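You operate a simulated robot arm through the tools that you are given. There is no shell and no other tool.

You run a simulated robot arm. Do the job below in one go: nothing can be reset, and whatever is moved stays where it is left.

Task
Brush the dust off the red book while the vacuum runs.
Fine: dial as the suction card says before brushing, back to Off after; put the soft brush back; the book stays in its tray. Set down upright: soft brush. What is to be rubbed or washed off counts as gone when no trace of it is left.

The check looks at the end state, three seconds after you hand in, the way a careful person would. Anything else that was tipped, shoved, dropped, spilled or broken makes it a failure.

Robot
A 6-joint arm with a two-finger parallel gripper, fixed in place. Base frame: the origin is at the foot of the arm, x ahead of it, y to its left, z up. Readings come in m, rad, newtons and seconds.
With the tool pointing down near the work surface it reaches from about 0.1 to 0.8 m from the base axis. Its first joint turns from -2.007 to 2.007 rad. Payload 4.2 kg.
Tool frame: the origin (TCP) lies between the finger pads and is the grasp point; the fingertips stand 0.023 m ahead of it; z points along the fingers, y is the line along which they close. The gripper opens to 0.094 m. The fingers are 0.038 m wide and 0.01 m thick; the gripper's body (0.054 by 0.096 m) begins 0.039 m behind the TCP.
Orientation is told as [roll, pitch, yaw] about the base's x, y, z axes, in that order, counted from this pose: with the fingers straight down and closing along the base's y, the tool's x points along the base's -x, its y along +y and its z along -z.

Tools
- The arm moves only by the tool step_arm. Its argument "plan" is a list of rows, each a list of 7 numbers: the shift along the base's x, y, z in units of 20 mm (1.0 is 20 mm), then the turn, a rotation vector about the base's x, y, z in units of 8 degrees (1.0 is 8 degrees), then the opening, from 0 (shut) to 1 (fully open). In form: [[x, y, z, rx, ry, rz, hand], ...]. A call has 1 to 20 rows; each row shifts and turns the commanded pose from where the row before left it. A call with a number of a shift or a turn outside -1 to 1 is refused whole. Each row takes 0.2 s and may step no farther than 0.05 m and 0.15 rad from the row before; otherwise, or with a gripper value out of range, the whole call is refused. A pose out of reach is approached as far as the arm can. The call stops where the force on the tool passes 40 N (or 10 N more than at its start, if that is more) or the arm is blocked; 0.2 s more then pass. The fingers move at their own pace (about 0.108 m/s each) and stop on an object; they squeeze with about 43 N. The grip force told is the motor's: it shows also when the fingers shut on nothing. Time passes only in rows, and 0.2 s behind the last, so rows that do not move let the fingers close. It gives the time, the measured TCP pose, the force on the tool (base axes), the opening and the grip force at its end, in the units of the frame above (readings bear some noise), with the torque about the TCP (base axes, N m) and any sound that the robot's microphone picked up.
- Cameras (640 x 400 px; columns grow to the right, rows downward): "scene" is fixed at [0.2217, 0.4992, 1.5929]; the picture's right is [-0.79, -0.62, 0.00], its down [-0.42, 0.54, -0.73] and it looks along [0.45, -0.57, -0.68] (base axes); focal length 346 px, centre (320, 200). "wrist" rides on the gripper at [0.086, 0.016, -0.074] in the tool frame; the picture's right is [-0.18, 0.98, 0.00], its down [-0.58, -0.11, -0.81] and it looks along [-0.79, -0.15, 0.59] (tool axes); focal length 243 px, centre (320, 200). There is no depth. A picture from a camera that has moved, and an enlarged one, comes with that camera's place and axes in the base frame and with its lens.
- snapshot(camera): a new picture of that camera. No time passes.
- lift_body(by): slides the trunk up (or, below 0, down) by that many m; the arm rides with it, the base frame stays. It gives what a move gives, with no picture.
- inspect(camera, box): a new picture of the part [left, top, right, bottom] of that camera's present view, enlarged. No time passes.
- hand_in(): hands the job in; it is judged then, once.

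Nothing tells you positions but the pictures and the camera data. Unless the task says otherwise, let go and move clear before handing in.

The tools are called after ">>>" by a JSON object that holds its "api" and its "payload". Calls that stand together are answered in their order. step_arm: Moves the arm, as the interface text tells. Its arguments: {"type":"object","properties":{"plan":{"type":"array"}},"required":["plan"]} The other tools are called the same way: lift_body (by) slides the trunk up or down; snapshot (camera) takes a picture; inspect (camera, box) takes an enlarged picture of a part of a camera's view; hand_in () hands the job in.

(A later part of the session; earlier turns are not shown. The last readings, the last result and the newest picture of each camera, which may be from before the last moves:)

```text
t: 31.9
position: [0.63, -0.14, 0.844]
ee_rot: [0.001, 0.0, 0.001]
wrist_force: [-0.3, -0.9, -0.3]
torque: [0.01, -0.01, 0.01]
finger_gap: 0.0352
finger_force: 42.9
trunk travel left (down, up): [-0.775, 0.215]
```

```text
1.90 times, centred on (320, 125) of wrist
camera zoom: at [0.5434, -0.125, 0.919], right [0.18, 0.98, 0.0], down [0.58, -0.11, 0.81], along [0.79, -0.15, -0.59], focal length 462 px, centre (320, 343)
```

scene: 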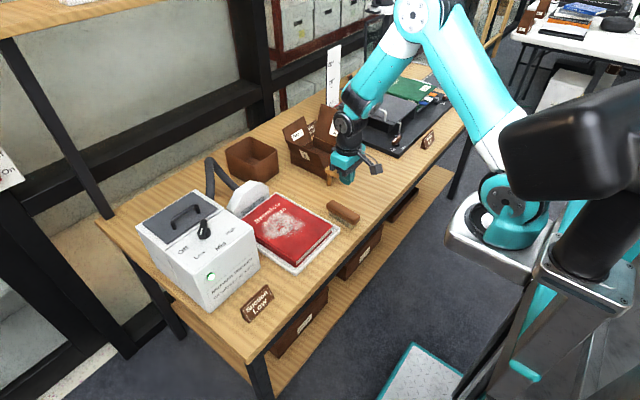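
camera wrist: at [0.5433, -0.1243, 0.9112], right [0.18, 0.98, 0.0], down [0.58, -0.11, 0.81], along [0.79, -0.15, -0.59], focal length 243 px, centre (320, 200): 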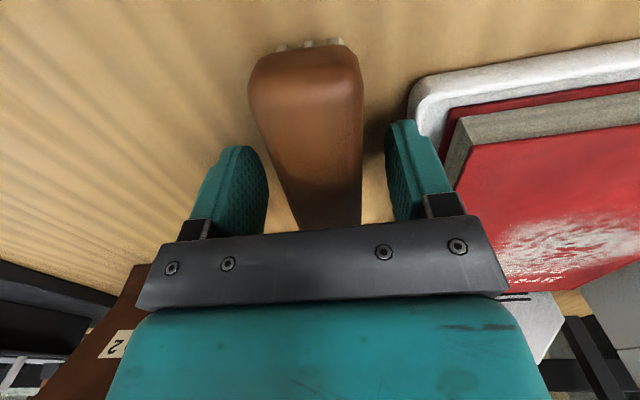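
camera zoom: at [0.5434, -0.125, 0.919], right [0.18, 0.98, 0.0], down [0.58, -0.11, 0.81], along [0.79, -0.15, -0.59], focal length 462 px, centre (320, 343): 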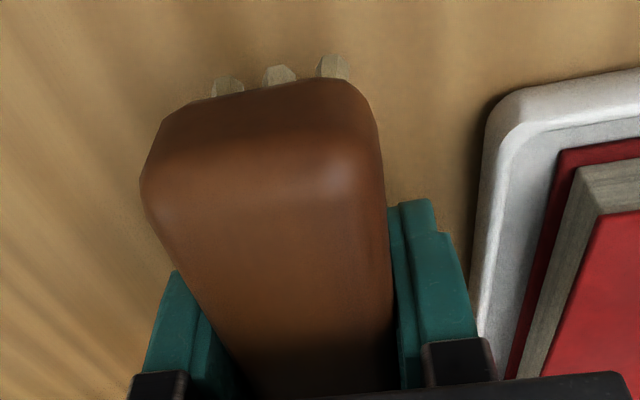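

The brush is held and off the table this time. It was gripped at (0.630, -0.141, 0.824), so that is the put-back pose. I'll lift it and carry it over the book.

>>> {"api": "step_arm", "payload": {"plan": [[0, 0, 0.6, 0, 0, 0, 0], [0, 0, 0.8, 0, 0, 0, 0], [0, 0, 0.8, 0, 0, 0, 0], [0, 0, 0.8, 0, 0, 0, 0], [0, 0, 0.8, 0, 0, 0, 0], [0.5, 0.8, 0, 0, 0, 0, 0], [0.5, 0.8, 0, 0, 0, 0, 0], [0.5, 0.8, 0, 0, 0, 0, 0], [0.5, 0.8, 0, 0, 0, 0, 0], [0.5, 0.8, 0, 0, 0, 0, 0], [0.5, 0.8, 0, 0, 0, 0, 0], [0.5, 0.8, 0, 0, 0, 0, 0], [0.5, 0.8, 0, 0, 0, 0, 0], [0.5, 0.8, 0, 0, 0, 0, 0], [0.5, 0.8, 0, 0, 0, 0, 0]]}}

>>> {"api": "snapshot", "payload": {"camera": "wrist"}}

>>> {"api": "snapshot", "payload": {"camera": "scene"}}

>>> {"api": "inspect", "payload": {"camera": "scene", "box": [230, 150, 350, 280]}}

```text
t: 35.1
position: [0.7295, 0.0182, 0.92]
ee_rot: [0.0, 0.002, 0.0]
wrist_force: [-0.1, 0.2, -0.9]
torque: [0.01, -0.04, 0.01]
finger_gap: 0.0354
finger_force: 42.8
trunk travel left (down, up): [-0.775, 0.215]
```

```text
taken
camera wrist: at [0.644, 0.0357, 0.9952], right [0.18, 0.98, 0.0], down [0.58, -0.11, 0.81], along [0.79, -0.15, -0.59], focal length 243 px, centre (320, 200)
```

wrist: 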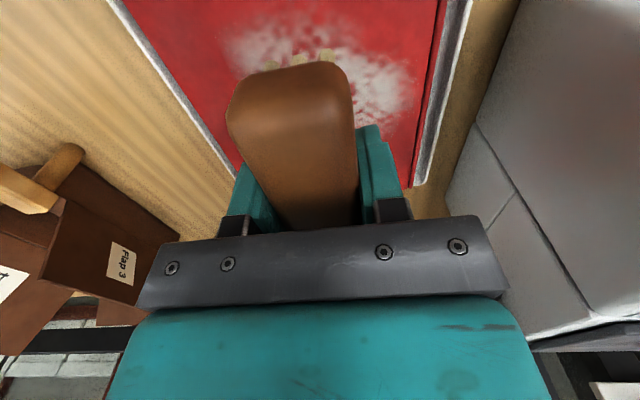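

```text
taken
```

scene: 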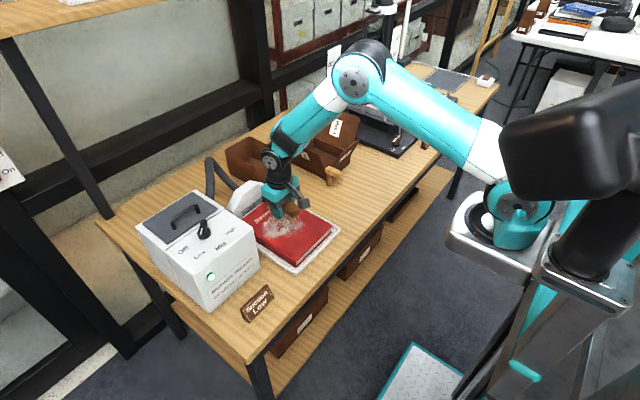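

```text
3.08 times, centred on (290, 215) of scene
camera zoom: at [0.2217, 0.4992, 1.5929], right [-0.79, -0.62, 0.0], down [-0.42, 0.54, -0.73], along [0.45, -0.57, -0.68], focal length 1063 px, centre (412, 154)
```

zoom: 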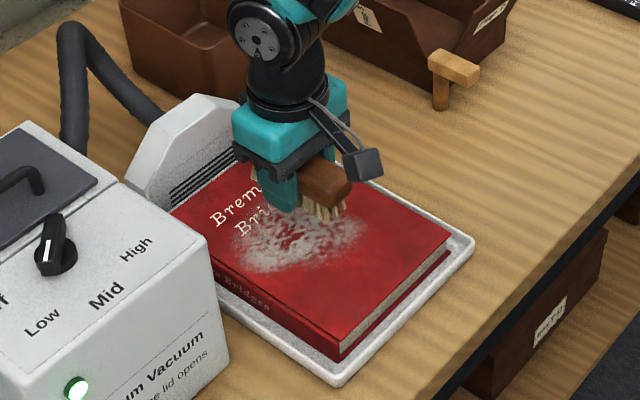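

The brush is over the dust. I'll lower it gently in small moves until the bristles just touch.

>>> {"api": "step_arm", "payload": {"plan": [[0.1, 0, -0.5, 0, 0, 0, 0], [0, 0, -0.5, 0, 0, 0, 0], [0, 0, -0.4, 0, 0, 0, 0], [0, 0, -0.3, 0, 0, 0, 0]]}}

>>> {"api": "inspect", "payload": {"camera": "scene", "box": [250, 170, 340, 260]}}

```text
t: 36.1
position: [0.7325, 0.0192, 0.8868]
ee_rot: [0.0, -0.001, 0.001]
wrist_force: [0.0, -0.5, -0.5]
torque: [0.04, 0.02, 0.03]
finger_gap: 0.0352
finger_force: 43.4
trunk travel left (down, up): [-0.775, 0.215]
```

```text
4.44 times, centred on (295, 215) of scene
camera zoom: at [0.2217, 0.4992, 1.5929], right [-0.79, -0.62, 0.0], down [-0.42, 0.54, -0.73], along [0.45, -0.57, -0.68], focal length 1536 px, centre (431, 133)
```

zoom: 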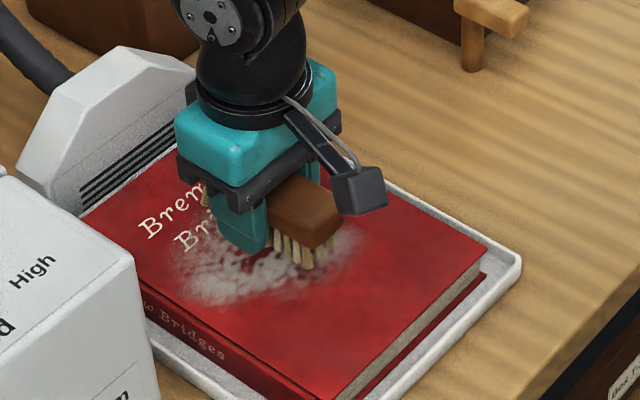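

>>> {"api": "step_arm", "payload": {"plan": [[0, 0, -0.15, 0, 0, 0, 0], [0, 0, -0.15, 0, 0, 0, 0], [0, 0, -0.15, 0, 0, 0, 0]]}}

>>> {"api": "inspect", "payload": {"camera": "scene", "box": [250, 170, 340, 260]}}

```text
t: 37.0
position: [0.7316, 0.0174, 0.8778]
ee_rot: [0.001, 0.001, 0.001]
wrist_force: [0.3, -0.5, -0.4]
torque: [-0.03, 0.0, -0.04]
finger_gap: 0.0352
finger_force: 42.8
trunk travel left (down, up): [-0.775, 0.215]
```

```text
4.44 times, centred on (295, 215) of scene
camera zoom: at [0.2217, 0.4992, 1.5929], right [-0.79, -0.62, 0.0], down [-0.42, 0.54, -0.73], along [0.45, -0.57, -0.68], focal length 1536 px, centre (431, 133)
```

zoom: 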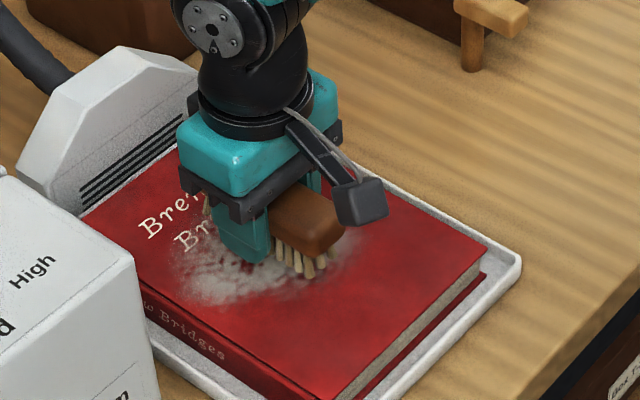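

>>> {"api": "step_arm", "payload": {"plan": [[0, 0, -0.15, 0, 0, 0, 0], [0, 0, -0.15, 0, 0, 0, 0]]}}

>>> {"api": "step_arm", "payload": {"plan": [[0, 0, -0.1, 0, 0, 0, 0], [0, 0, -0.1, 0, 0, 0, 0]]}}

>>> {"api": "inspect", "payload": {"camera": "scene", "box": [250, 170, 340, 260]}}

```text
t: 37.5
position: [0.7322, 0.019, 0.8716]
ee_rot: [0.0, -0.001, 0.0]
wrist_force: [-0.5, 0.0, -0.8]
torque: [0.02, 0.01, 0.05]
finger_gap: 0.0353
finger_force: 42.9
trunk travel left (down, up): [-0.775, 0.215]
```

```text
t: 38.1
position: [0.7317, 0.0184, 0.8675]
ee_rot: [0.0, 0.0, -0.001]
wrist_force: [0.2, 0.9, -0.6]
torque: [-0.01, -0.01, 0.03]
finger_gap: 0.0353
finger_force: 43.5
trunk travel left (down, up): [-0.775, 0.215]
```

```text
4.44 times, centred on (295, 215) of scene
camera zoom: at [0.2217, 0.4992, 1.5929], right [-0.79, -0.62, 0.0], down [-0.42, 0.54, -0.73], along [0.45, -0.57, -0.68], focal length 1536 px, centre (431, 133)
```

zoom: 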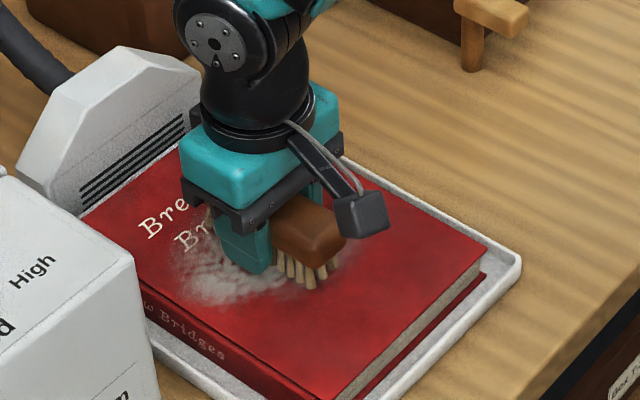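

>>> {"api": "step_arm", "payload": {"plan": [[0, 0, -0.1, 0, 0, 0, 0], [0, 0, -0.1, 0, 0, 0, 0]]}}

>>> {"api": "step_arm", "payload": {"plan": [[0, 0, -0.1, 0, 0, 0, 0], [0, 0, 0, 0, 0, 0, 0]]}}

>>> {"api": "inspect", "payload": {"camera": "scene", "box": [250, 170, 340, 260]}}

>>> {"api": "snapshot", "payload": {"camera": "wrist"}}

```text
t: 38.8
position: [0.7328, 0.0192, 0.8627]
ee_rot: [0.001, 0.0, 0.0]
wrist_force: [-0.6, 0.3, -0.9]
torque: [-0.01, 0.02, 0.01]
finger_gap: 0.0354
finger_force: 43.2
trunk travel left (down, up): [-0.775, 0.215]
```

```text
t: 39.4
position: [0.7332, 0.0195, 0.8611]
ee_rot: [0.0, 0.0, -0.001]
wrist_force: [0.0, 0.8, -0.5]
torque: [0.02, -0.02, 0.03]
finger_gap: 0.0351
finger_force: 42.8
trunk travel left (down, up): [-0.775, 0.215]
```

```text
4.44 times, centred on (295, 215) of scene
camera zoom: at [0.2217, 0.4992, 1.5929], right [-0.79, -0.62, 0.0], down [-0.42, 0.54, -0.73], along [0.45, -0.57, -0.68], focal length 1536 px, centre (431, 133)
```

zoom: 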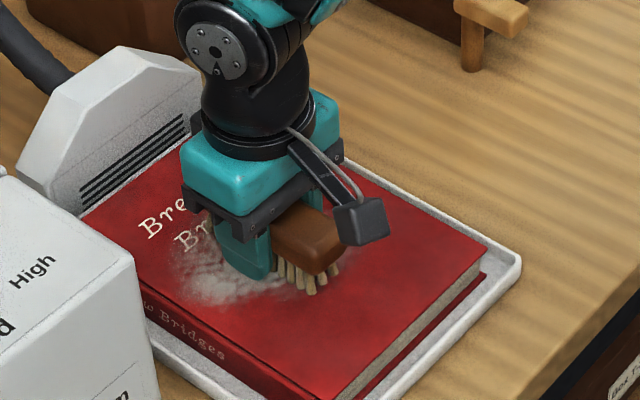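

```text
taken
camera wrist: at [0.6456, 0.0348, 0.9357], right [0.18, 0.98, 0.0], down [0.58, -0.11, 0.81], along [0.79, -0.15, -0.59], focal length 243 px, centre (320, 200)
```

wrist: 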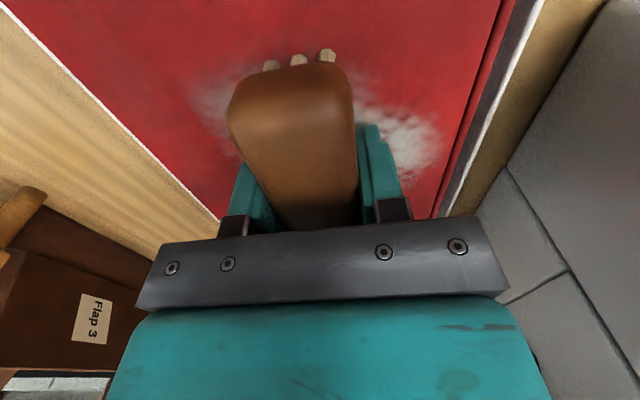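

>>> {"api": "step_arm", "payload": {"plan": [[0, 0, -0.1, 0, 0, 0, 0], [0, 0, 0, 0, 0, 0, 0]]}}

>>> {"api": "step_arm", "payload": {"plan": [[0, 0, -0.1, 0, 0, 0, 0], [0, 0, 0, 0, 0, 0, 0]]}}

>>> {"api": "inspect", "payload": {"camera": "scene", "box": [270, 200, 330, 250]}}

>>> {"api": "inspect", "payload": {"camera": "wrist", "box": [180, 20, 460, 230]}}

```text
t: 40.0
position: [0.7323, 0.018, 0.8592]
ee_rot: [0.0, 0.001, 0.0]
wrist_force: [0.4, 0.4, -0.5]
torque: [-0.02, -0.03, 0.0]
finger_gap: 0.0352
finger_force: 43.2
trunk travel left (down, up): [-0.775, 0.215]
```

```text
t: 40.5
position: [0.7323, 0.0175, 0.8594]
ee_rot: [0.001, -0.001, -0.002]
wrist_force: [-1.7, -0.5, 20.0]
torque: [0.0, 0.79, 0.02]
finger_gap: 0.0351
finger_force: 42.9
trunk travel left (down, up): [-0.775, 0.215]
```

```text
8.00 times, centred on (300, 225) of scene
camera zoom: at [0.2217, 0.4992, 1.5929], right [-0.79, -0.62, 0.0], down [-0.42, 0.54, -0.73], along [0.45, -0.57, -0.68], focal length 2764 px, centre (480, 0)
```

zoom: 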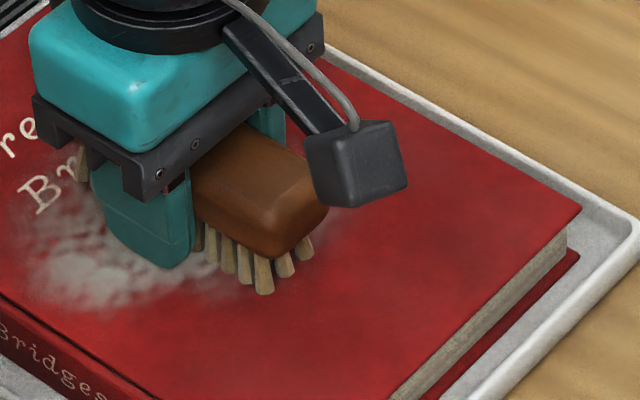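

```text
1.90 times, centred on (320, 125) of wrist
camera zoom: at [0.6454, 0.0347, 0.9336], right [0.18, 0.98, 0.0], down [0.58, -0.11, 0.81], along [0.79, -0.15, -0.59], focal length 462 px, centre (320, 343)
```

zoom: 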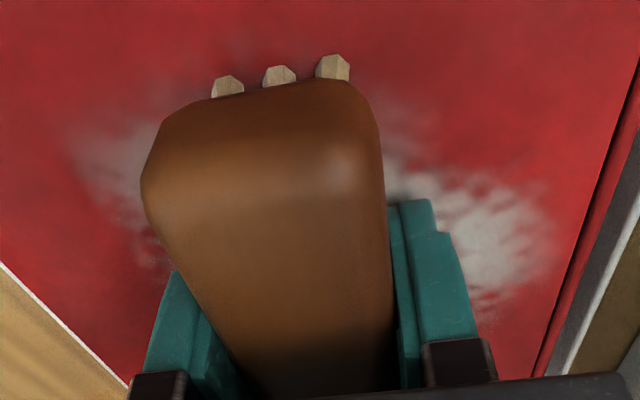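

The bristles touched at TCP z of about 0.859, with 20 N of force. I'll back off about 1 mm and sweep gently across in y, then look.

>>> {"api": "step_arm", "payload": {"plan": [[0, 0, 0.06, 0, 0, 0, 0], [0, 0.5, 0, 0, 0, 0, 0], [0, 0.5, 0, 0, 0, 0, 0]]}}

>>> {"api": "inspect", "payload": {"camera": "scene", "box": [230, 170, 350, 280]}}

>>> {"api": "inspect", "payload": {"camera": "wrist", "box": [180, 20, 460, 230]}}

```text
t: 41.4
position: [0.7321, 0.0372, 0.8595]
ee_rot: [0.001, -0.002, -0.003]
wrist_force: [1.2, -12.3, 23.0]
torque: [-0.23, 0.07, 0.03]
finger_gap: 0.0352
finger_force: 43.2
trunk travel left (down, up): [-0.775, 0.215]
```

```text
3.64 times, centred on (290, 225) of scene
camera zoom: at [0.2217, 0.4992, 1.5929], right [-0.79, -0.62, 0.0], down [-0.42, 0.54, -0.73], along [0.45, -0.57, -0.68], focal length 1256 px, centre (429, 109)
```

zoom: 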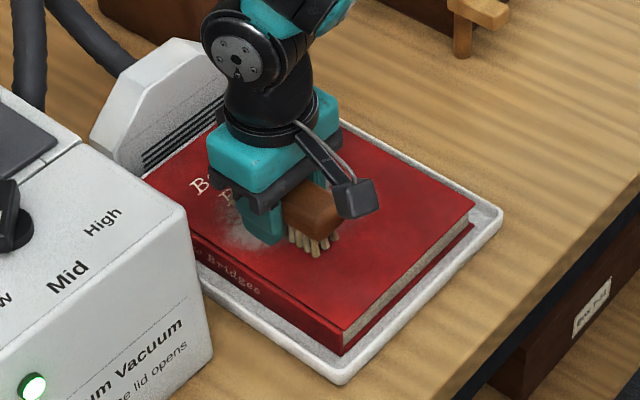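

```text
1.90 times, centred on (320, 125) of wrist
camera zoom: at [0.6453, 0.0535, 0.9336], right [0.19, 0.98, 0.0], down [0.58, -0.11, 0.81], along [0.79, -0.15, -0.59], focal length 462 px, centre (320, 343)
```

zoom: 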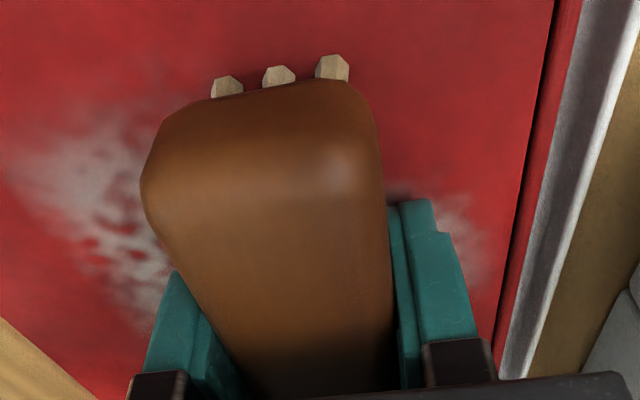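

>>> {"api": "step_arm", "payload": {"plan": [[0, 0, 0.07, 0, 0, 0, 0], [0, 0.4, 0, 0, 0, 0, 0], [0, 0.4, 0, 0, 0, 0, 0]]}}

>>> {"api": "inspect", "payload": {"camera": "scene", "box": [230, 170, 350, 280]}}

>>> {"api": "snapshot", "payload": {"camera": "wrist"}}

```text
t: 42.1
position: [0.7317, 0.0562, 0.8597]
ee_rot: [0.0, 0.002, 0.002]
wrist_force: [-0.7, -1.6, 4.4]
torque: [-0.05, -0.3, -0.09]
finger_gap: 0.0352
finger_force: 43.0
trunk travel left (down, up): [-0.775, 0.215]
```

```text
3.64 times, centred on (290, 225) of scene
camera zoom: at [0.2217, 0.4992, 1.5929], right [-0.79, -0.62, 0.0], down [-0.42, 0.54, -0.73], along [0.45, -0.57, -0.68], focal length 1256 px, centre (429, 109)
```

zoom: 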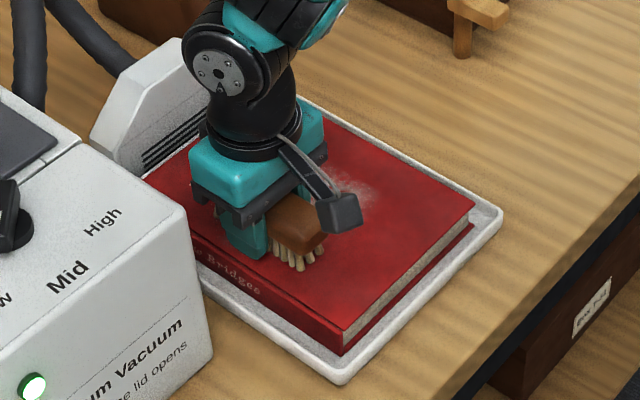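

```text
taken
camera wrist: at [0.6448, 0.0715, 0.9341], right [0.18, 0.98, 0.0], down [0.58, -0.11, 0.81], along [0.79, -0.15, -0.59], focal length 243 px, centre (320, 200)
```

wrist: 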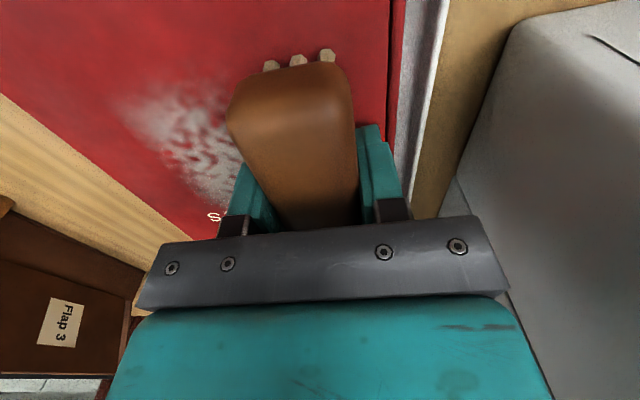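

The force is light now, about 4 N. I'll sweep on to the +y edge of the dust and back.

>>> {"api": "step_arm", "payload": {"plan": [[0, 0.5, 0, 0, 0, 0, 0], [0, 0.5, 0, 0, 0, 0, 0], [0, 0.3, 0, 0, 0, 0, 0], [0, -0.5, 0, 0, 0, 0, 0], [0, -0.5, 0, 0, 0, 0, 0], [0, -0.5, 0, 0, 0, 0, 0], [0, -0.5, 0, 0, 0, 0, 0], [0, -0.5, 0, 0, 0, 0, 0], [0, -0.5, 0, 0, 0, 0, 0]]}}

>>> {"api": "inspect", "payload": {"camera": "scene", "box": [230, 170, 350, 280]}}

>>> {"api": "snapshot", "payload": {"camera": "wrist"}}

```text
t: 44.1
position: [0.7322, 0.0205, 0.8606]
ee_rot: [0.0, 0.001, 0.001]
wrist_force: [-0.9, 0.0, -0.9]
torque: [0.0, -0.04, 0.03]
finger_gap: 0.0352
finger_force: 42.9
trunk travel left (down, up): [-0.775, 0.215]
```

```text
3.64 times, centred on (290, 225) of scene
camera zoom: at [0.2217, 0.4992, 1.5929], right [-0.79, -0.62, 0.0], down [-0.42, 0.54, -0.73], along [0.45, -0.57, -0.68], focal length 1256 px, centre (429, 109)
```

zoom: 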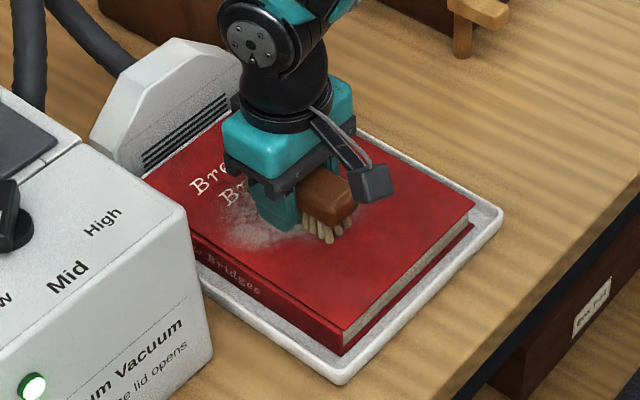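

```text
taken
camera wrist: at [0.6456, 0.0366, 0.9349], right [0.18, 0.98, 0.0], down [0.58, -0.11, 0.81], along [0.79, -0.15, -0.59], focal length 243 px, centre (320, 200)
```

wrist: 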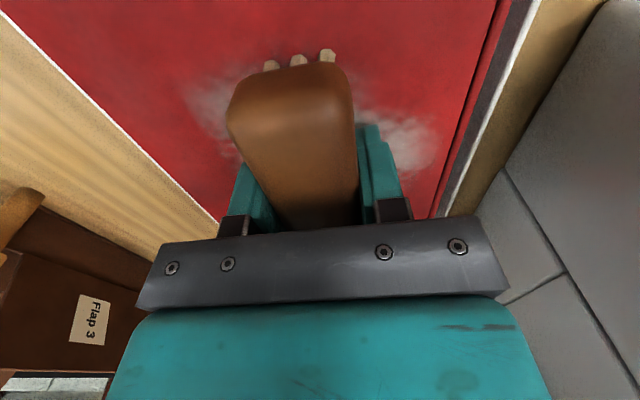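

The dust is thinning with each stroke. I'll press about 1.4 mm lower and do a full set of strokes.

>>> {"api": "step_arm", "payload": {"plan": [[0, 0, -0.07, 0, 0, 0, 0], [0, 0.8, 0, 0, 0, 0, 0], [0, 0.8, 0, 0, 0, 0, 0], [0, 0.8, 0, 0, 0, 0, 0], [0, 0.7, 0, 0, 0, 0, 0], [0, -0.8, 0, 0, 0, 0, 0], [0, -0.8, 0, 0, 0, 0, 0], [0, -0.8, 0, 0, 0, 0, 0], [0, -0.8, 0, 0, 0, 0, 0], [0, -0.8, 0, 0, 0, 0, 0], [0, -0.8, 0, 0, 0, 0, 0], [0, -0.8, 0, 0, 0, 0, 0], [0, -0.8, 0, 0, 0, 0, 0], [0, -0.3, 0, 0, 0, 0, 0]]}}

>>> {"api": "inspect", "payload": {"camera": "scene", "box": [230, 170, 350, 280]}}

>>> {"api": "snapshot", "payload": {"camera": "wrist"}}

```text
t: 47.1
position: [0.7312, -0.0507, 0.8582]
ee_rot: [0.0, -0.002, -0.001]
wrist_force: [0.6, 11.4, 21.9]
torque: [0.18, 0.26, -0.1]
finger_gap: 0.0351
finger_force: 42.9
trunk travel left (down, up): [-0.775, 0.215]
```

```text
3.64 times, centred on (290, 225) of scene
camera zoom: at [0.2217, 0.4992, 1.5929], right [-0.79, -0.62, 0.0], down [-0.42, 0.54, -0.73], along [0.45, -0.57, -0.68], focal length 1256 px, centre (429, 109)
```

zoom: 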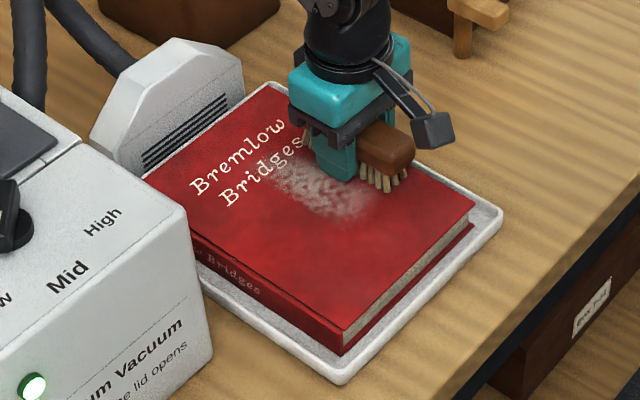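

```text
taken
camera wrist: at [0.6451, -0.0345, 0.9335], right [0.18, 0.98, 0.0], down [0.58, -0.11, 0.81], along [0.79, -0.15, -0.59], focal length 243 px, centre (320, 200)
```

wrist: 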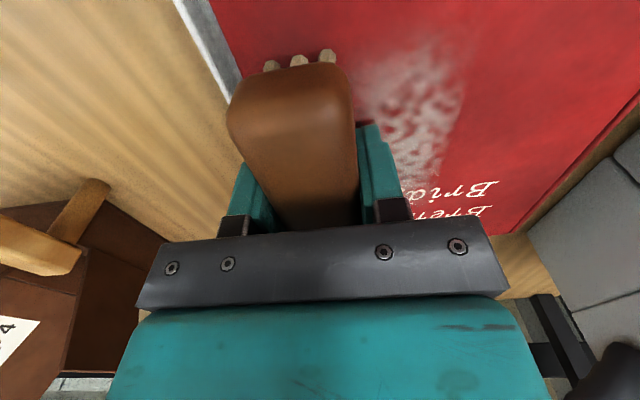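

Most of it is gone and the book hasn't moved. I'll do more strokes with slightly less pressure.

>>> {"api": "step_arm", "payload": {"plan": [[0, 0.5, 0.03, 0, 0, 0, 0], [0, 0.8, 0, 0, 0, 0, 0], [0, 0.8, 0, 0, 0, 0, 0], [0, 0.8, 0, 0, 0, 0, 0], [0, 0.8, 0, 0, 0, 0, 0], [0, 0.8, 0, 0, 0, 0, 0], [0, 0.8, 0, 0, 0, 0, 0], [0, 0.8, 0, 0, 0, 0, 0], [0, -0.8, 0, 0, 0, 0, 0], [0, -0.8, 0, 0, 0, 0, 0], [0, -0.8, 0, 0, 0, 0, 0], [0, -0.8, 0, 0, 0, 0, 0], [0, -0.8, 0, 0, 0, 0, 0], [0, -0.8, 0, 0, 0, 0, 0], [0, -0.8, 0, 0, 0, 0, 0], [0, -0.4, 0, 0, 0, 0, 0]]}}

>>> {"api": "inspect", "payload": {"camera": "scene", "box": [230, 170, 350, 280]}}

>>> {"api": "snapshot", "payload": {"camera": "wrist"}}

```text
t: 50.5
position: [0.7326, -0.0496, 0.8593]
ee_rot: [-0.001, 0.0, 0.001]
wrist_force: [0.4, 4.2, 8.1]
torque: [0.06, 0.17, -0.07]
finger_gap: 0.0349
finger_force: 43.0
trunk travel left (down, up): [-0.775, 0.215]
```

```text
3.64 times, centred on (290, 225) of scene
camera zoom: at [0.2217, 0.4992, 1.5929], right [-0.79, -0.62, 0.0], down [-0.42, 0.54, -0.73], along [0.45, -0.57, -0.68], focal length 1256 px, centre (429, 109)
```

zoom: 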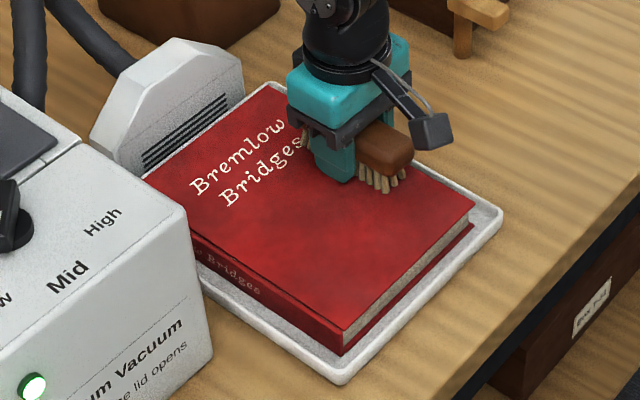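

```text
taken
camera wrist: at [0.6454, -0.033, 0.9336], right [0.18, 0.98, 0.0], down [0.58, -0.11, 0.81], along [0.79, -0.15, -0.59], focal length 243 px, centre (320, 200)
```

wrist: 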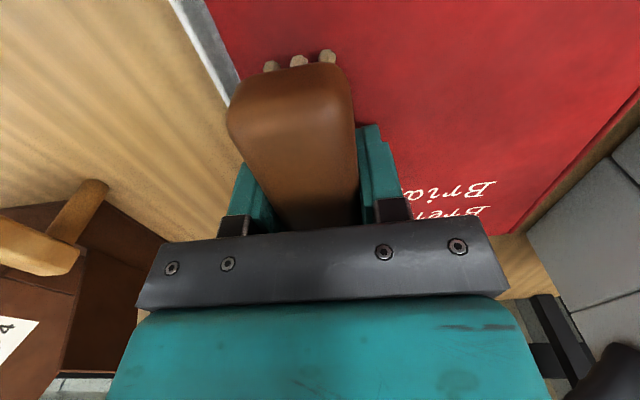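

The book looks clean. I'll lift the brush and move it aside to inspect the cover closely.

>>> {"api": "step_arm", "payload": {"plan": [[0, 0, 0.8, 0, 0, 0, 0], [0, 0, 1, 0, 0, 0, 0], [0, 0, 1, 0, 0, 0, 0], [-0.6, -0.6, 0.3, 0, 0, 0, 0], [-0.6, -0.6, 0, 0, 0, 0, 0], [-0.6, -0.6, 0, 0, 0, 0, 0], [-0.6, -0.6, 0, 0, 0, 0, 0], [-0.6, -0.6, 0, 0, 0, 0, 0]]}}

>>> {"api": "inspect", "payload": {"camera": "scene", "box": [230, 170, 350, 280]}}

>>> {"api": "inspect", "payload": {"camera": "wrist", "box": [320, 0, 640, 220]}}

>>> {"api": "inspect", "payload": {"camera": "scene", "box": [255, 195, 325, 245]}}

```text
t: 52.4
position: [0.672, -0.1112, 0.9214]
ee_rot: [0.0, -0.001, 0.001]
wrist_force: [-0.1, -1.0, -1.1]
torque: [-0.02, 0.01, 0.0]
finger_gap: 0.0355
finger_force: 43.0
trunk travel left (down, up): [-0.775, 0.215]
```

```text
3.64 times, centred on (290, 225) of scene
camera zoom: at [0.2217, 0.4992, 1.5929], right [-0.79, -0.62, 0.0], down [-0.42, 0.54, -0.73], along [0.45, -0.57, -0.68], focal length 1256 px, centre (429, 109)
```

zoom: 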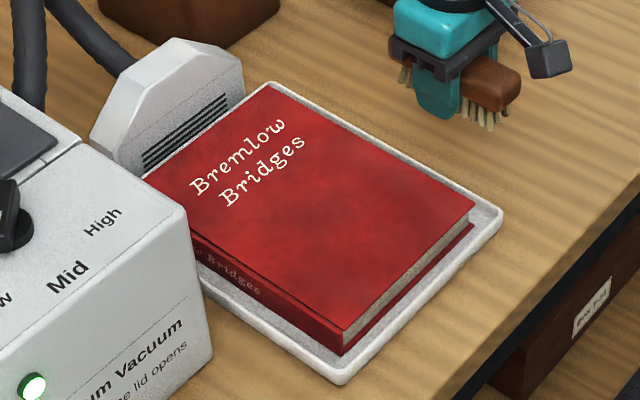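

```text
1.82 times, centred on (480, 110) of wrist
camera zoom: at [0.5853, -0.0932, 0.9959], right [0.18, 0.98, 0.0], down [0.58, -0.11, 0.81], along [0.79, -0.15, -0.59], focal length 441 px, centre (29, 364)
```

zoom: 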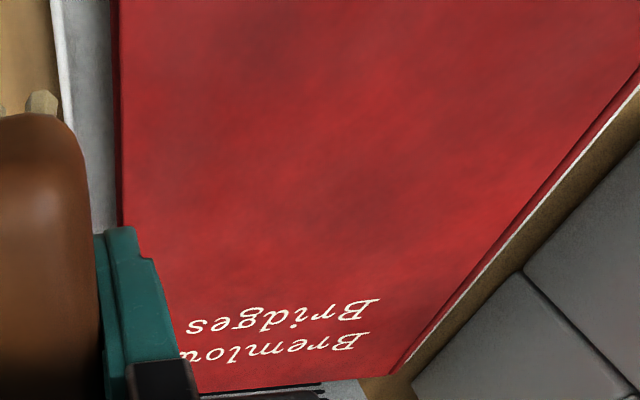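

```text
8.00 times, centred on (290, 220) of scene
camera zoom: at [0.2217, 0.4992, 1.5929], right [-0.79, -0.62, 0.0], down [-0.42, 0.54, -0.73], along [0.45, -0.57, -0.68], focal length 2764 px, centre (560, 40)
```

zoom: 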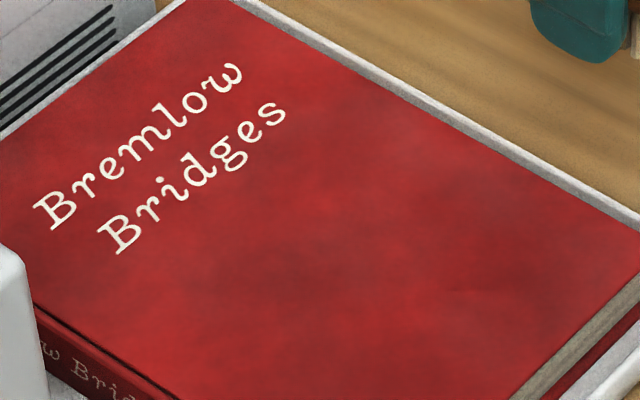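

The cover looks clean. For safety I'll run one more light pass on each side in x, so that no faint trace stays at the edges.

>>> {"api": "step_arm", "payload": {"plan": [[0.82, 0.64, 0, 0, 0, 0, 0], [0.82, 0.64, 0, 0, 0, 0, 0], [0.82, 0.64, 0, 0, 0, 0, 0], [0.82, 0.64, 0, 0, 0, 0, 0], [0.82, 0.64, 0, 0, 0, 0, 0], [0, 0, -1, 0, 0, 0, 0], [0, 0, -1, 0, 0, 0, 0], [0, 0, -0.8, 0, 0, 0, 0], [0, 0, -0.3, 0, 0, 0, 0]]}}

```text
t: 54.4
position: [0.7537, -0.0459, 0.8591]
ee_rot: [0.001, 0.001, 0.0]
wrist_force: [-1.2, -0.3, 3.5]
torque: [-0.06, 0.09, 0.0]
finger_gap: 0.0353
finger_force: 43.4
trunk travel left (down, up): [-0.775, 0.215]
```

>>> {"api": "step_arm", "payload": {"plan": [[0, 0.8, -0.03, 0, 0, 0, 0], [0, 0.8, 0, 0, 0, 0, 0], [0, 0.8, 0, 0, 0, 0, 0], [0, 0.8, 0, 0, 0, 0, 0], [0, 0.8, 0, 0, 0, 0, 0], [0, 0.8, 0, 0, 0, 0, 0], [0, 0.8, 0, 0, 0, 0, 0], [0, 0.7, 0, 0, 0, 0, 0], [-0.7, 0, 0, 0, 0, 0, 0], [-0.7, 0, 0, 0, 0, 0, 0], [-0.6, 0, 0, 0, 0, 0, 0], [0, -0.8, 0, 0, 0, 0, 0], [0, -0.8, 0, 0, 0, 0, 0], [0, -0.8, 0, 0, 0, 0, 0], [0, -0.8, 0, 0, 0, 0, 0], [0, -0.8, 0, 0, 0, 0, 0], [0, -0.8, 0, 0, 0, 0, 0], [0, -0.8, 0, 0, 0, 0, 0], [0, -0.7, 0, 0, 0, 0, 0]]}}

>>> {"api": "inspect", "payload": {"camera": "scene", "box": [230, 170, 350, 280]}}

```text
t: 58.4
position: [0.7152, -0.045, 0.8586]
ee_rot: [0.0, -0.001, 0.0]
wrist_force: [-0.6, 6.9, 15.5]
torque: [0.14, -0.13, 0.0]
finger_gap: 0.0353
finger_force: 43.5
trunk travel left (down, up): [-0.775, 0.215]
```

```text
3.64 times, centred on (290, 225) of scene
camera zoom: at [0.2217, 0.4992, 1.5929], right [-0.79, -0.62, 0.0], down [-0.42, 0.54, -0.73], along [0.45, -0.57, -0.68], focal length 1256 px, centre (429, 109)
```

zoom: 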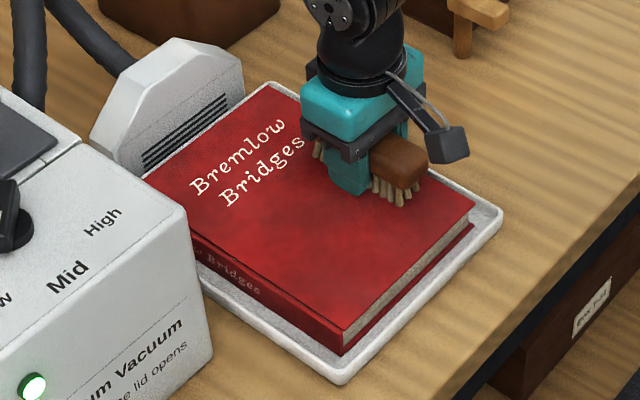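

All clean. Now I'll lift the brush and bring it back to its spot at (0.630, -0.141).

>>> {"api": "step_arm", "payload": {"plan": [[0, 0, 1, 0, 0, 0, 0], [0, 0, 1, 0, 0, 0, 0], [0, 0, 1.0, 0, 0, 0, 0], [-0.71, -0.8, 0, 0, 0, 0, 0], [-0.71, -0.8, 0, 0, 0, 0, 0], [-0.71, -0.8, 0, 0, 0, 0, 0], [-0.71, -0.8, 0, 0, 0, 0, 0], [-0.71, -0.8, 0, 0, 0, 0, 0], [-0.71, -0.8, 0, 0, 0, 0, 0], [0, 0, 0, 0, 0, 0, 0]]}}

>>> {"api": "snapshot", "payload": {"camera": "scene"}}

```text
t: 60.5
position: [0.6297, -0.1409, 0.9181]
ee_rot: [0.0, 0.0, -0.001]
wrist_force: [0.1, 0.1, 0.0]
torque: [-0.01, -0.01, 0.0]
finger_gap: 0.0352
finger_force: 43.1
trunk travel left (down, up): [-0.775, 0.215]
```

```text
taken
```

scene: 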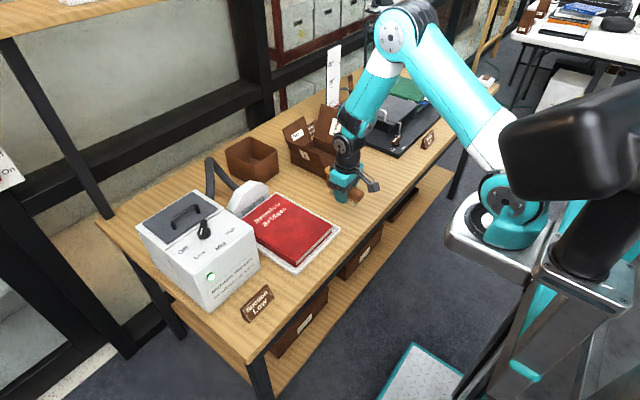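

>>> {"api": "step_arm", "payload": {"plan": [[0, 0, -0.9, 0, 0, 0, 0], [0, 0, -0.9, 0, 0, 0, 0], [0, 0, -0.9, 0, 0, 0, 0], [0, 0, -0.9, 0, 0, 0, 0], [0, 0, -0.6, 0, 0, 0, 0], [0, 0, -0.2, 0, 0, 0, 0], [0, 0, 0, 0, 0, 0, 0]]}}

>>> {"api": "step_arm", "payload": {"plan": [[0, 0, -0.1, 0, 0, 0, 0], [0, 0, 0, 0, 0, 0, 0]]}}

>>> {"api": "inspect", "payload": {"camera": "scene", "box": [315, 180, 375, 235]}}

```text
t: 62.1
position: [0.6281, -0.1427, 0.8304]
ee_rot: [-0.002, -0.001, 0.0]
wrist_force: [-0.2, 0.4, -0.2]
torque: [-0.03, 0.0, 0.01]
finger_gap: 0.0352
finger_force: 42.8
trunk travel left (down, up): [-0.775, 0.215]
```

```text
t: 62.8
position: [0.6286, -0.1414, 0.8278]
ee_rot: [0.001, 0.0, 0.001]
wrist_force: [0.4, 0.0, -0.6]
torque: [0.0, 0.03, -0.01]
finger_gap: 0.0352
finger_force: 42.8
trunk travel left (down, up): [-0.775, 0.215]
```

```text
7.27 times, centred on (345, 208) of scene
camera zoom: at [0.2217, 0.4992, 1.5929], right [-0.79, -0.62, 0.0], down [-0.42, 0.54, -0.73], along [0.45, -0.57, -0.68], focal length 2513 px, centre (138, 146)
```

zoom: 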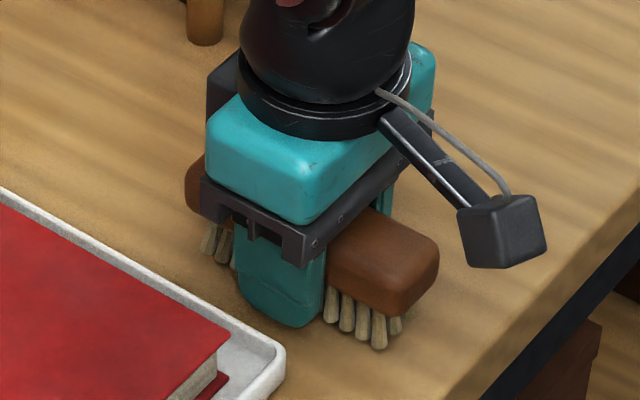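

>>> {"api": "step_arm", "payload": {"plan": [[0, 0, -0.1, 0, 0, 0, 0], [0, 0, 0, 0, 0, 0, 0]]}}

>>> {"api": "step_arm", "payload": {"plan": [[0, 0, -0.08, 0, 0, 0, 0], [0, 0, 0, 0, 0, 0, 0]]}}

```text
t: 63.4
position: [0.629, -0.1413, 0.8258]
ee_rot: [0.0, 0.0, 0.001]
wrist_force: [-0.4, 0.0, -0.7]
torque: [-0.02, 0.0, 0.0]
finger_gap: 0.0352
finger_force: 43.0
trunk travel left (down, up): [-0.775, 0.215]
```

```text
t: 64.0
position: [0.6286, -0.1419, 0.8242]
ee_rot: [0.001, 0.0, 0.0]
wrist_force: [1.0, 0.8, -0.9]
torque: [0.03, -0.03, 0.0]
finger_gap: 0.0352
finger_force: 42.5
trunk travel left (down, up): [-0.775, 0.215]
```

>>> {"api": "step_arm", "payload": {"plan": [[0, 0, -0.07, 0, 0, 0, 0], [0, 0, 0, 0, 0, 0, 0]]}}

```text
t: 64.5
position: [0.6296, -0.1409, 0.8238]
ee_rot: [0.001, 0.001, -0.001]
wrist_force: [-1.8, 0.5, 11.3]
torque: [-0.05, 0.14, -0.01]
finger_gap: 0.0351
finger_force: 42.7
trunk travel left (down, up): [-0.775, 0.215]
```

The bristles are on the table. I'll release and rise straight up.

>>> {"api": "step_arm", "payload": {"plan": [[0, 0, 0, 0, 0, 0, 0.6], [0, 0, 0, 0, 0, 0, 0.6], [0, 0, 0.5, 0, 0, 0, 0.6], [0, 0, 0.8, 0, 0, 0, 0.6], [0, 0, 1, 0, 0, 0, 0.6], [0, 0, 1, 0, 0, 0, 0.6], [0, 0, 1, 0, 0, 0, 0.6], [0, 0, 1, 0, 0, 0, 0.6], [0, 0, 1, 0, 0, 0, 0.6], [0, 0, 1, 0, 0, 0, 0.6]]}}

>>> {"api": "inspect", "payload": {"camera": "scene", "box": [315, 190, 375, 235]}}

>>> {"api": "snapshot", "payload": {"camera": "wrist"}}

```text
t: 66.8
position: [0.6282, -0.1421, 0.9695]
ee_rot: [0.0, 0.0, 0.0]
wrist_force: [-0.7, -1.3, 0.2]
torque: [-0.01, 0.0, -0.01]
finger_gap: 0.0565
finger_force: 0.1
trunk travel left (down, up): [-0.775, 0.215]
```

```text
8.89 times, centred on (345, 212) of scene
camera zoom: at [0.2217, 0.4992, 1.5929], right [-0.79, -0.62, 0.0], down [-0.42, 0.54, -0.73], along [0.45, -0.57, -0.68], focal length 3071 px, centre (98, 89)
```

zoom: 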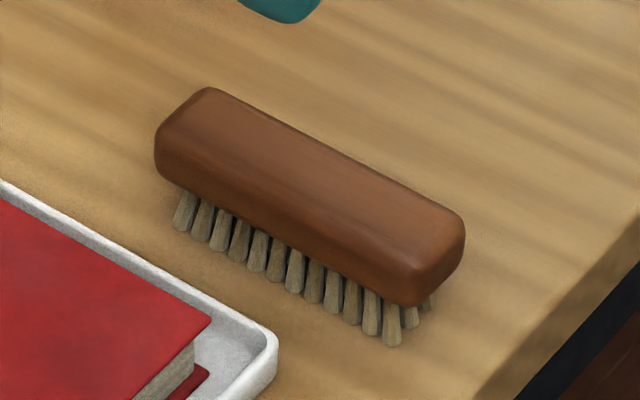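

```text
taken
camera wrist: at [0.5421, -0.1255, 1.0444], right [0.18, 0.98, 0.0], down [0.58, -0.11, 0.81], along [0.79, -0.15, -0.59], focal length 243 px, centre (320, 200)
```

wrist: 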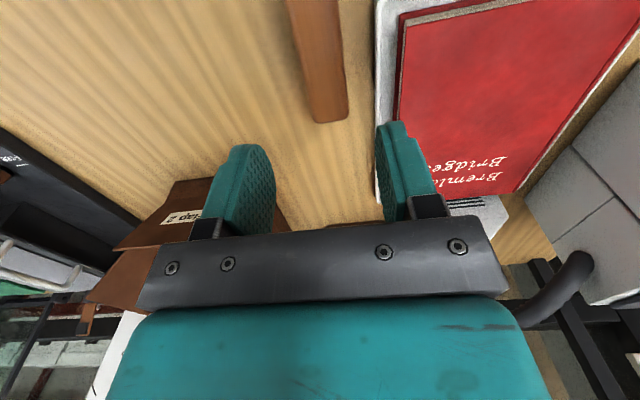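

The brush is back in place, upright. Now I'll go up and over to the dial to turn it back to Off.

>>> {"api": "step_arm", "payload": {"plan": [[0, 0, 1, 0, 0, 0, 0.5], [0, 0, 1, 0, 0, 0, 0.5], [0, 0, 1, 0, 0, 0, 0.5], [0, 0, 1, 0, 0, 0, 0.5], [0, 0, 1, 0, 0, 0, 0.5], [0, 0, 1, 0, 0, 0, 0.5], [0, 0, 1, 0, 0, 0, 0.5], [0, 0, 1, 0, 0, 0, 0.5]]}}

>>> {"api": "step_arm", "payload": {"plan": [[0.361, 0.959, 0, 0, 0, -0.281, 0.5], [0.361, 0.959, 0, 0, 0, -0.281, 0.5], [0.361, 0.959, 0, 0, 0, -0.281, 0.5], [0.361, 0.959, 0, 0, 0, -0.281, 0.5], [0.361, 0.959, 0, 0, 0, -0.281, 0.5], [0.361, 0.959, 0, 0, 0, -0.281, 0.5], [0.361, 0.959, 0, 0, 0, -0.281, 0.5], [0.361, 0.959, 0, 0, 0, -0.281, 0.5], [0.361, 0.959, 0, 0, 0, -0.281, 0.5], [0.361, 0.959, 0, 0, 0, -0.281, 0.5], [0.361, 0.959, 0, 0, 0, -0.281, 0.5], [0.361, 0.959, 0, 0, 0, -0.281, 0.5], [0.361, 0.959, 0, 0, 0, -0.281, 0.5], [0.361, 0.959, 0, 0, 0, -0.281, 0.5], [0.361, 0.959, 0, 0, 0, -0.281, 0.5], [0.361, 0.959, 0, 0, 0, -0.281, 0.5], [0.361, 0.959, 0, 0, 0, -0.281, 0.5], [0.361, 0.959, 0, 0, 0, -0.281, 0.5], [0.361, 0.959, 0, 0, 0, -0.281, 0.5], [0.361, 0.959, 0, 0, 0, -0.286, 0.5]]}}

>>> {"api": "inspect", "payload": {"camera": "wrist", "box": [200, 0, 460, 220]}}

```text
t: 68.5
position: [0.6287, -0.141, 1.1284]
ee_rot: [-0.001, 0.001, 0.0]
wrist_force: [-0.4, -0.3, -0.2]
torque: [-0.03, 0.02, 0.0]
finger_gap: 0.047
finger_force: 0.1
trunk travel left (down, up): [-0.775, 0.215]
```

```text
t: 72.8
position: [0.7732, 0.2429, 1.1292]
ee_rot: [0.001, 0.001, -0.787]
wrist_force: [-0.1, -0.5, 0.8]
torque: [0.0, -0.02, -0.01]
finger_gap: 0.0471
finger_force: 0.0
trunk travel left (down, up): [-0.775, 0.215]
```

```text
1.82 times, centred on (330, 110) of wrist
camera zoom: at [0.7232, 0.3149, 1.2044], right [0.83, 0.56, 0.0], down [0.33, -0.49, 0.81], along [0.45, -0.67, -0.59], focal length 441 px, centre (302, 364)
```

zoom: 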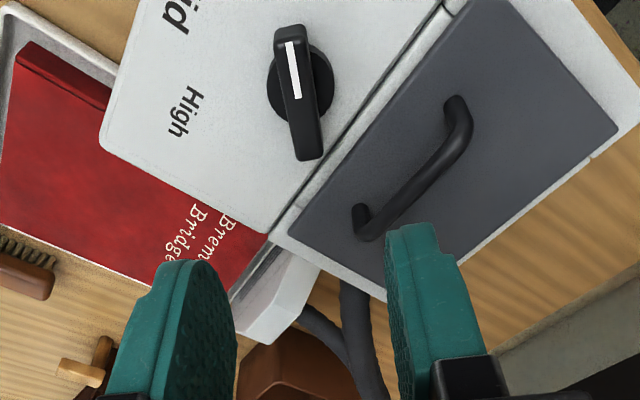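

The pose matches the one where I left the dial. I'll come down around the bar and close on it.

>>> {"api": "step_arm", "payload": {"plan": [[0, 0, -1, 0, 0, 0, 0.5], [0, 0, -1, 0, 0, 0, 0.5], [0, 0, -1, 0, 0, 0, 0.5], [0, 0, -1, 0, 0, 0, 0.5], [0, 0, -1, 0, 0, 0, 0.5], [0, 0, -0.95, 0, 0, 0, 0.5], [0, 0, 0, 0, 0, 0, 0.3], [0, 0, 0, 0, 0, 0, 0], [0, 0, 0, 0, 0, 0, 0], [0, 0, 0, 0, 0, 0, 0]]}}

>>> {"api": "inspect", "payload": {"camera": "wrist", "box": [200, 0, 460, 220]}}

```text
t: 75.0
position: [0.7724, 0.2428, 1.0101]
ee_rot: [-0.003, -0.001, -0.788]
wrist_force: [-13.1, -9.4, 0.0]
torque: [0.14, 0.57, -0.03]
finger_gap: 0.0141
finger_force: 44.3
trunk travel left (down, up): [-0.775, 0.215]
```

```text
1.82 times, centred on (330, 110) of wrist
camera zoom: at [0.7223, 0.3148, 1.085], right [0.83, 0.56, 0.0], down [0.34, -0.49, 0.81], along [0.45, -0.67, -0.59], focal length 441 px, centre (302, 364)
```

zoom: 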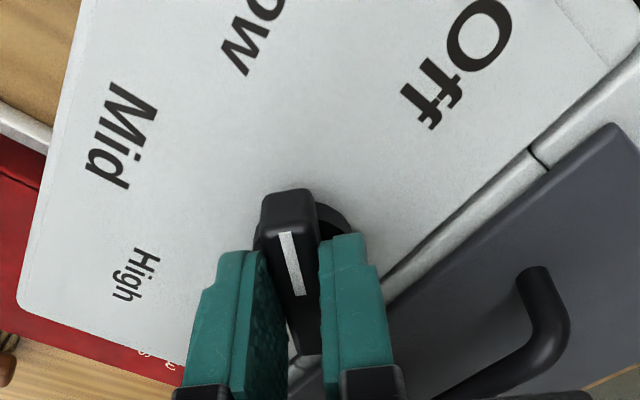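

>>> {"api": "step_arm", "payload": {"plan": [[-0.05, -0.03, 0, 0, 0, -0.703, 0], [0, 0, 0, 0, 0, -0.703, 0], [0, 0, 0, 0, 0, -0.703, 0], [0, 0, 0, 0, 0, -0.703, 0], [0, 0, 0, 0, 0, -0.703, 0], [0, 0, 0, 0, 0, -0.703, 0], [0, 0, 0, 0, 0, -0.703, 0], [0, 0, 0, 0, 0, -0.703, 0], [0, 0, 0, 0, 0, 0, 0]]}}

>>> {"api": "inspect", "payload": {"camera": "wrist", "box": [200, 0, 460, 220]}}

>>> {"api": "inspect", "payload": {"camera": "scene", "box": [150, 190, 270, 320]}}

```text
t: 77.0
position: [0.7749, 0.2428, 1.0105]
ee_rot: [0.002, 0.002, -1.572]
wrist_force: [21.6, 8.6, -5.0]
torque: [-0.58, -0.38, 0.16]
finger_gap: 0.0138
finger_force: 44.9
trunk travel left (down, up): [-0.775, 0.215]
```

```text
1.82 times, centred on (330, 110) of wrist
camera zoom: at [0.7898, 0.3292, 1.0851], right [0.98, -0.19, 0.0], down [-0.11, -0.58, 0.81], along [-0.15, -0.79, -0.59], focal length 441 px, centre (302, 364)
```

zoom: 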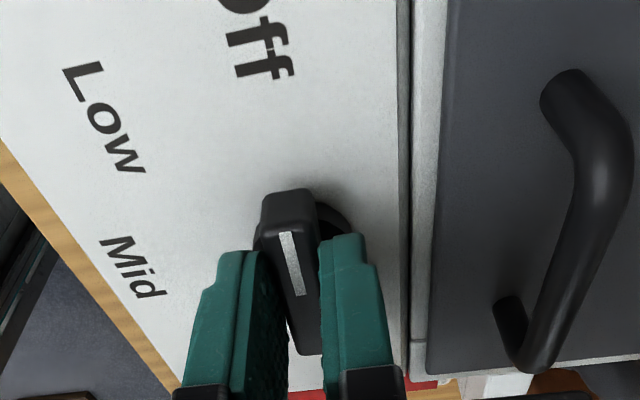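

```text
3.08 times, centred on (210, 255) of scene
camera zoom: at [0.2217, 0.4992, 1.5929], right [-0.79, -0.62, 0.0], down [-0.42, 0.54, -0.73], along [0.45, -0.57, -0.68], focal length 1063 px, centre (658, 31)
```

zoom: 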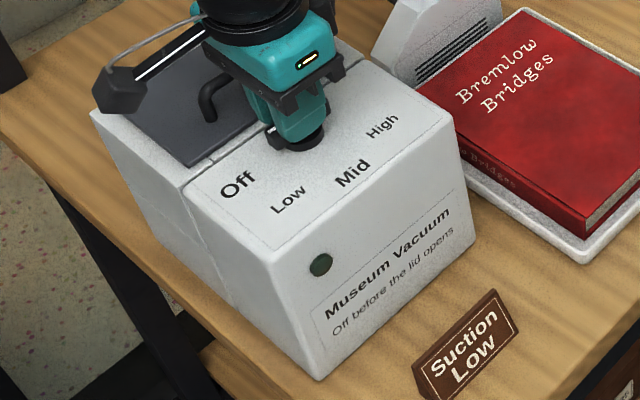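

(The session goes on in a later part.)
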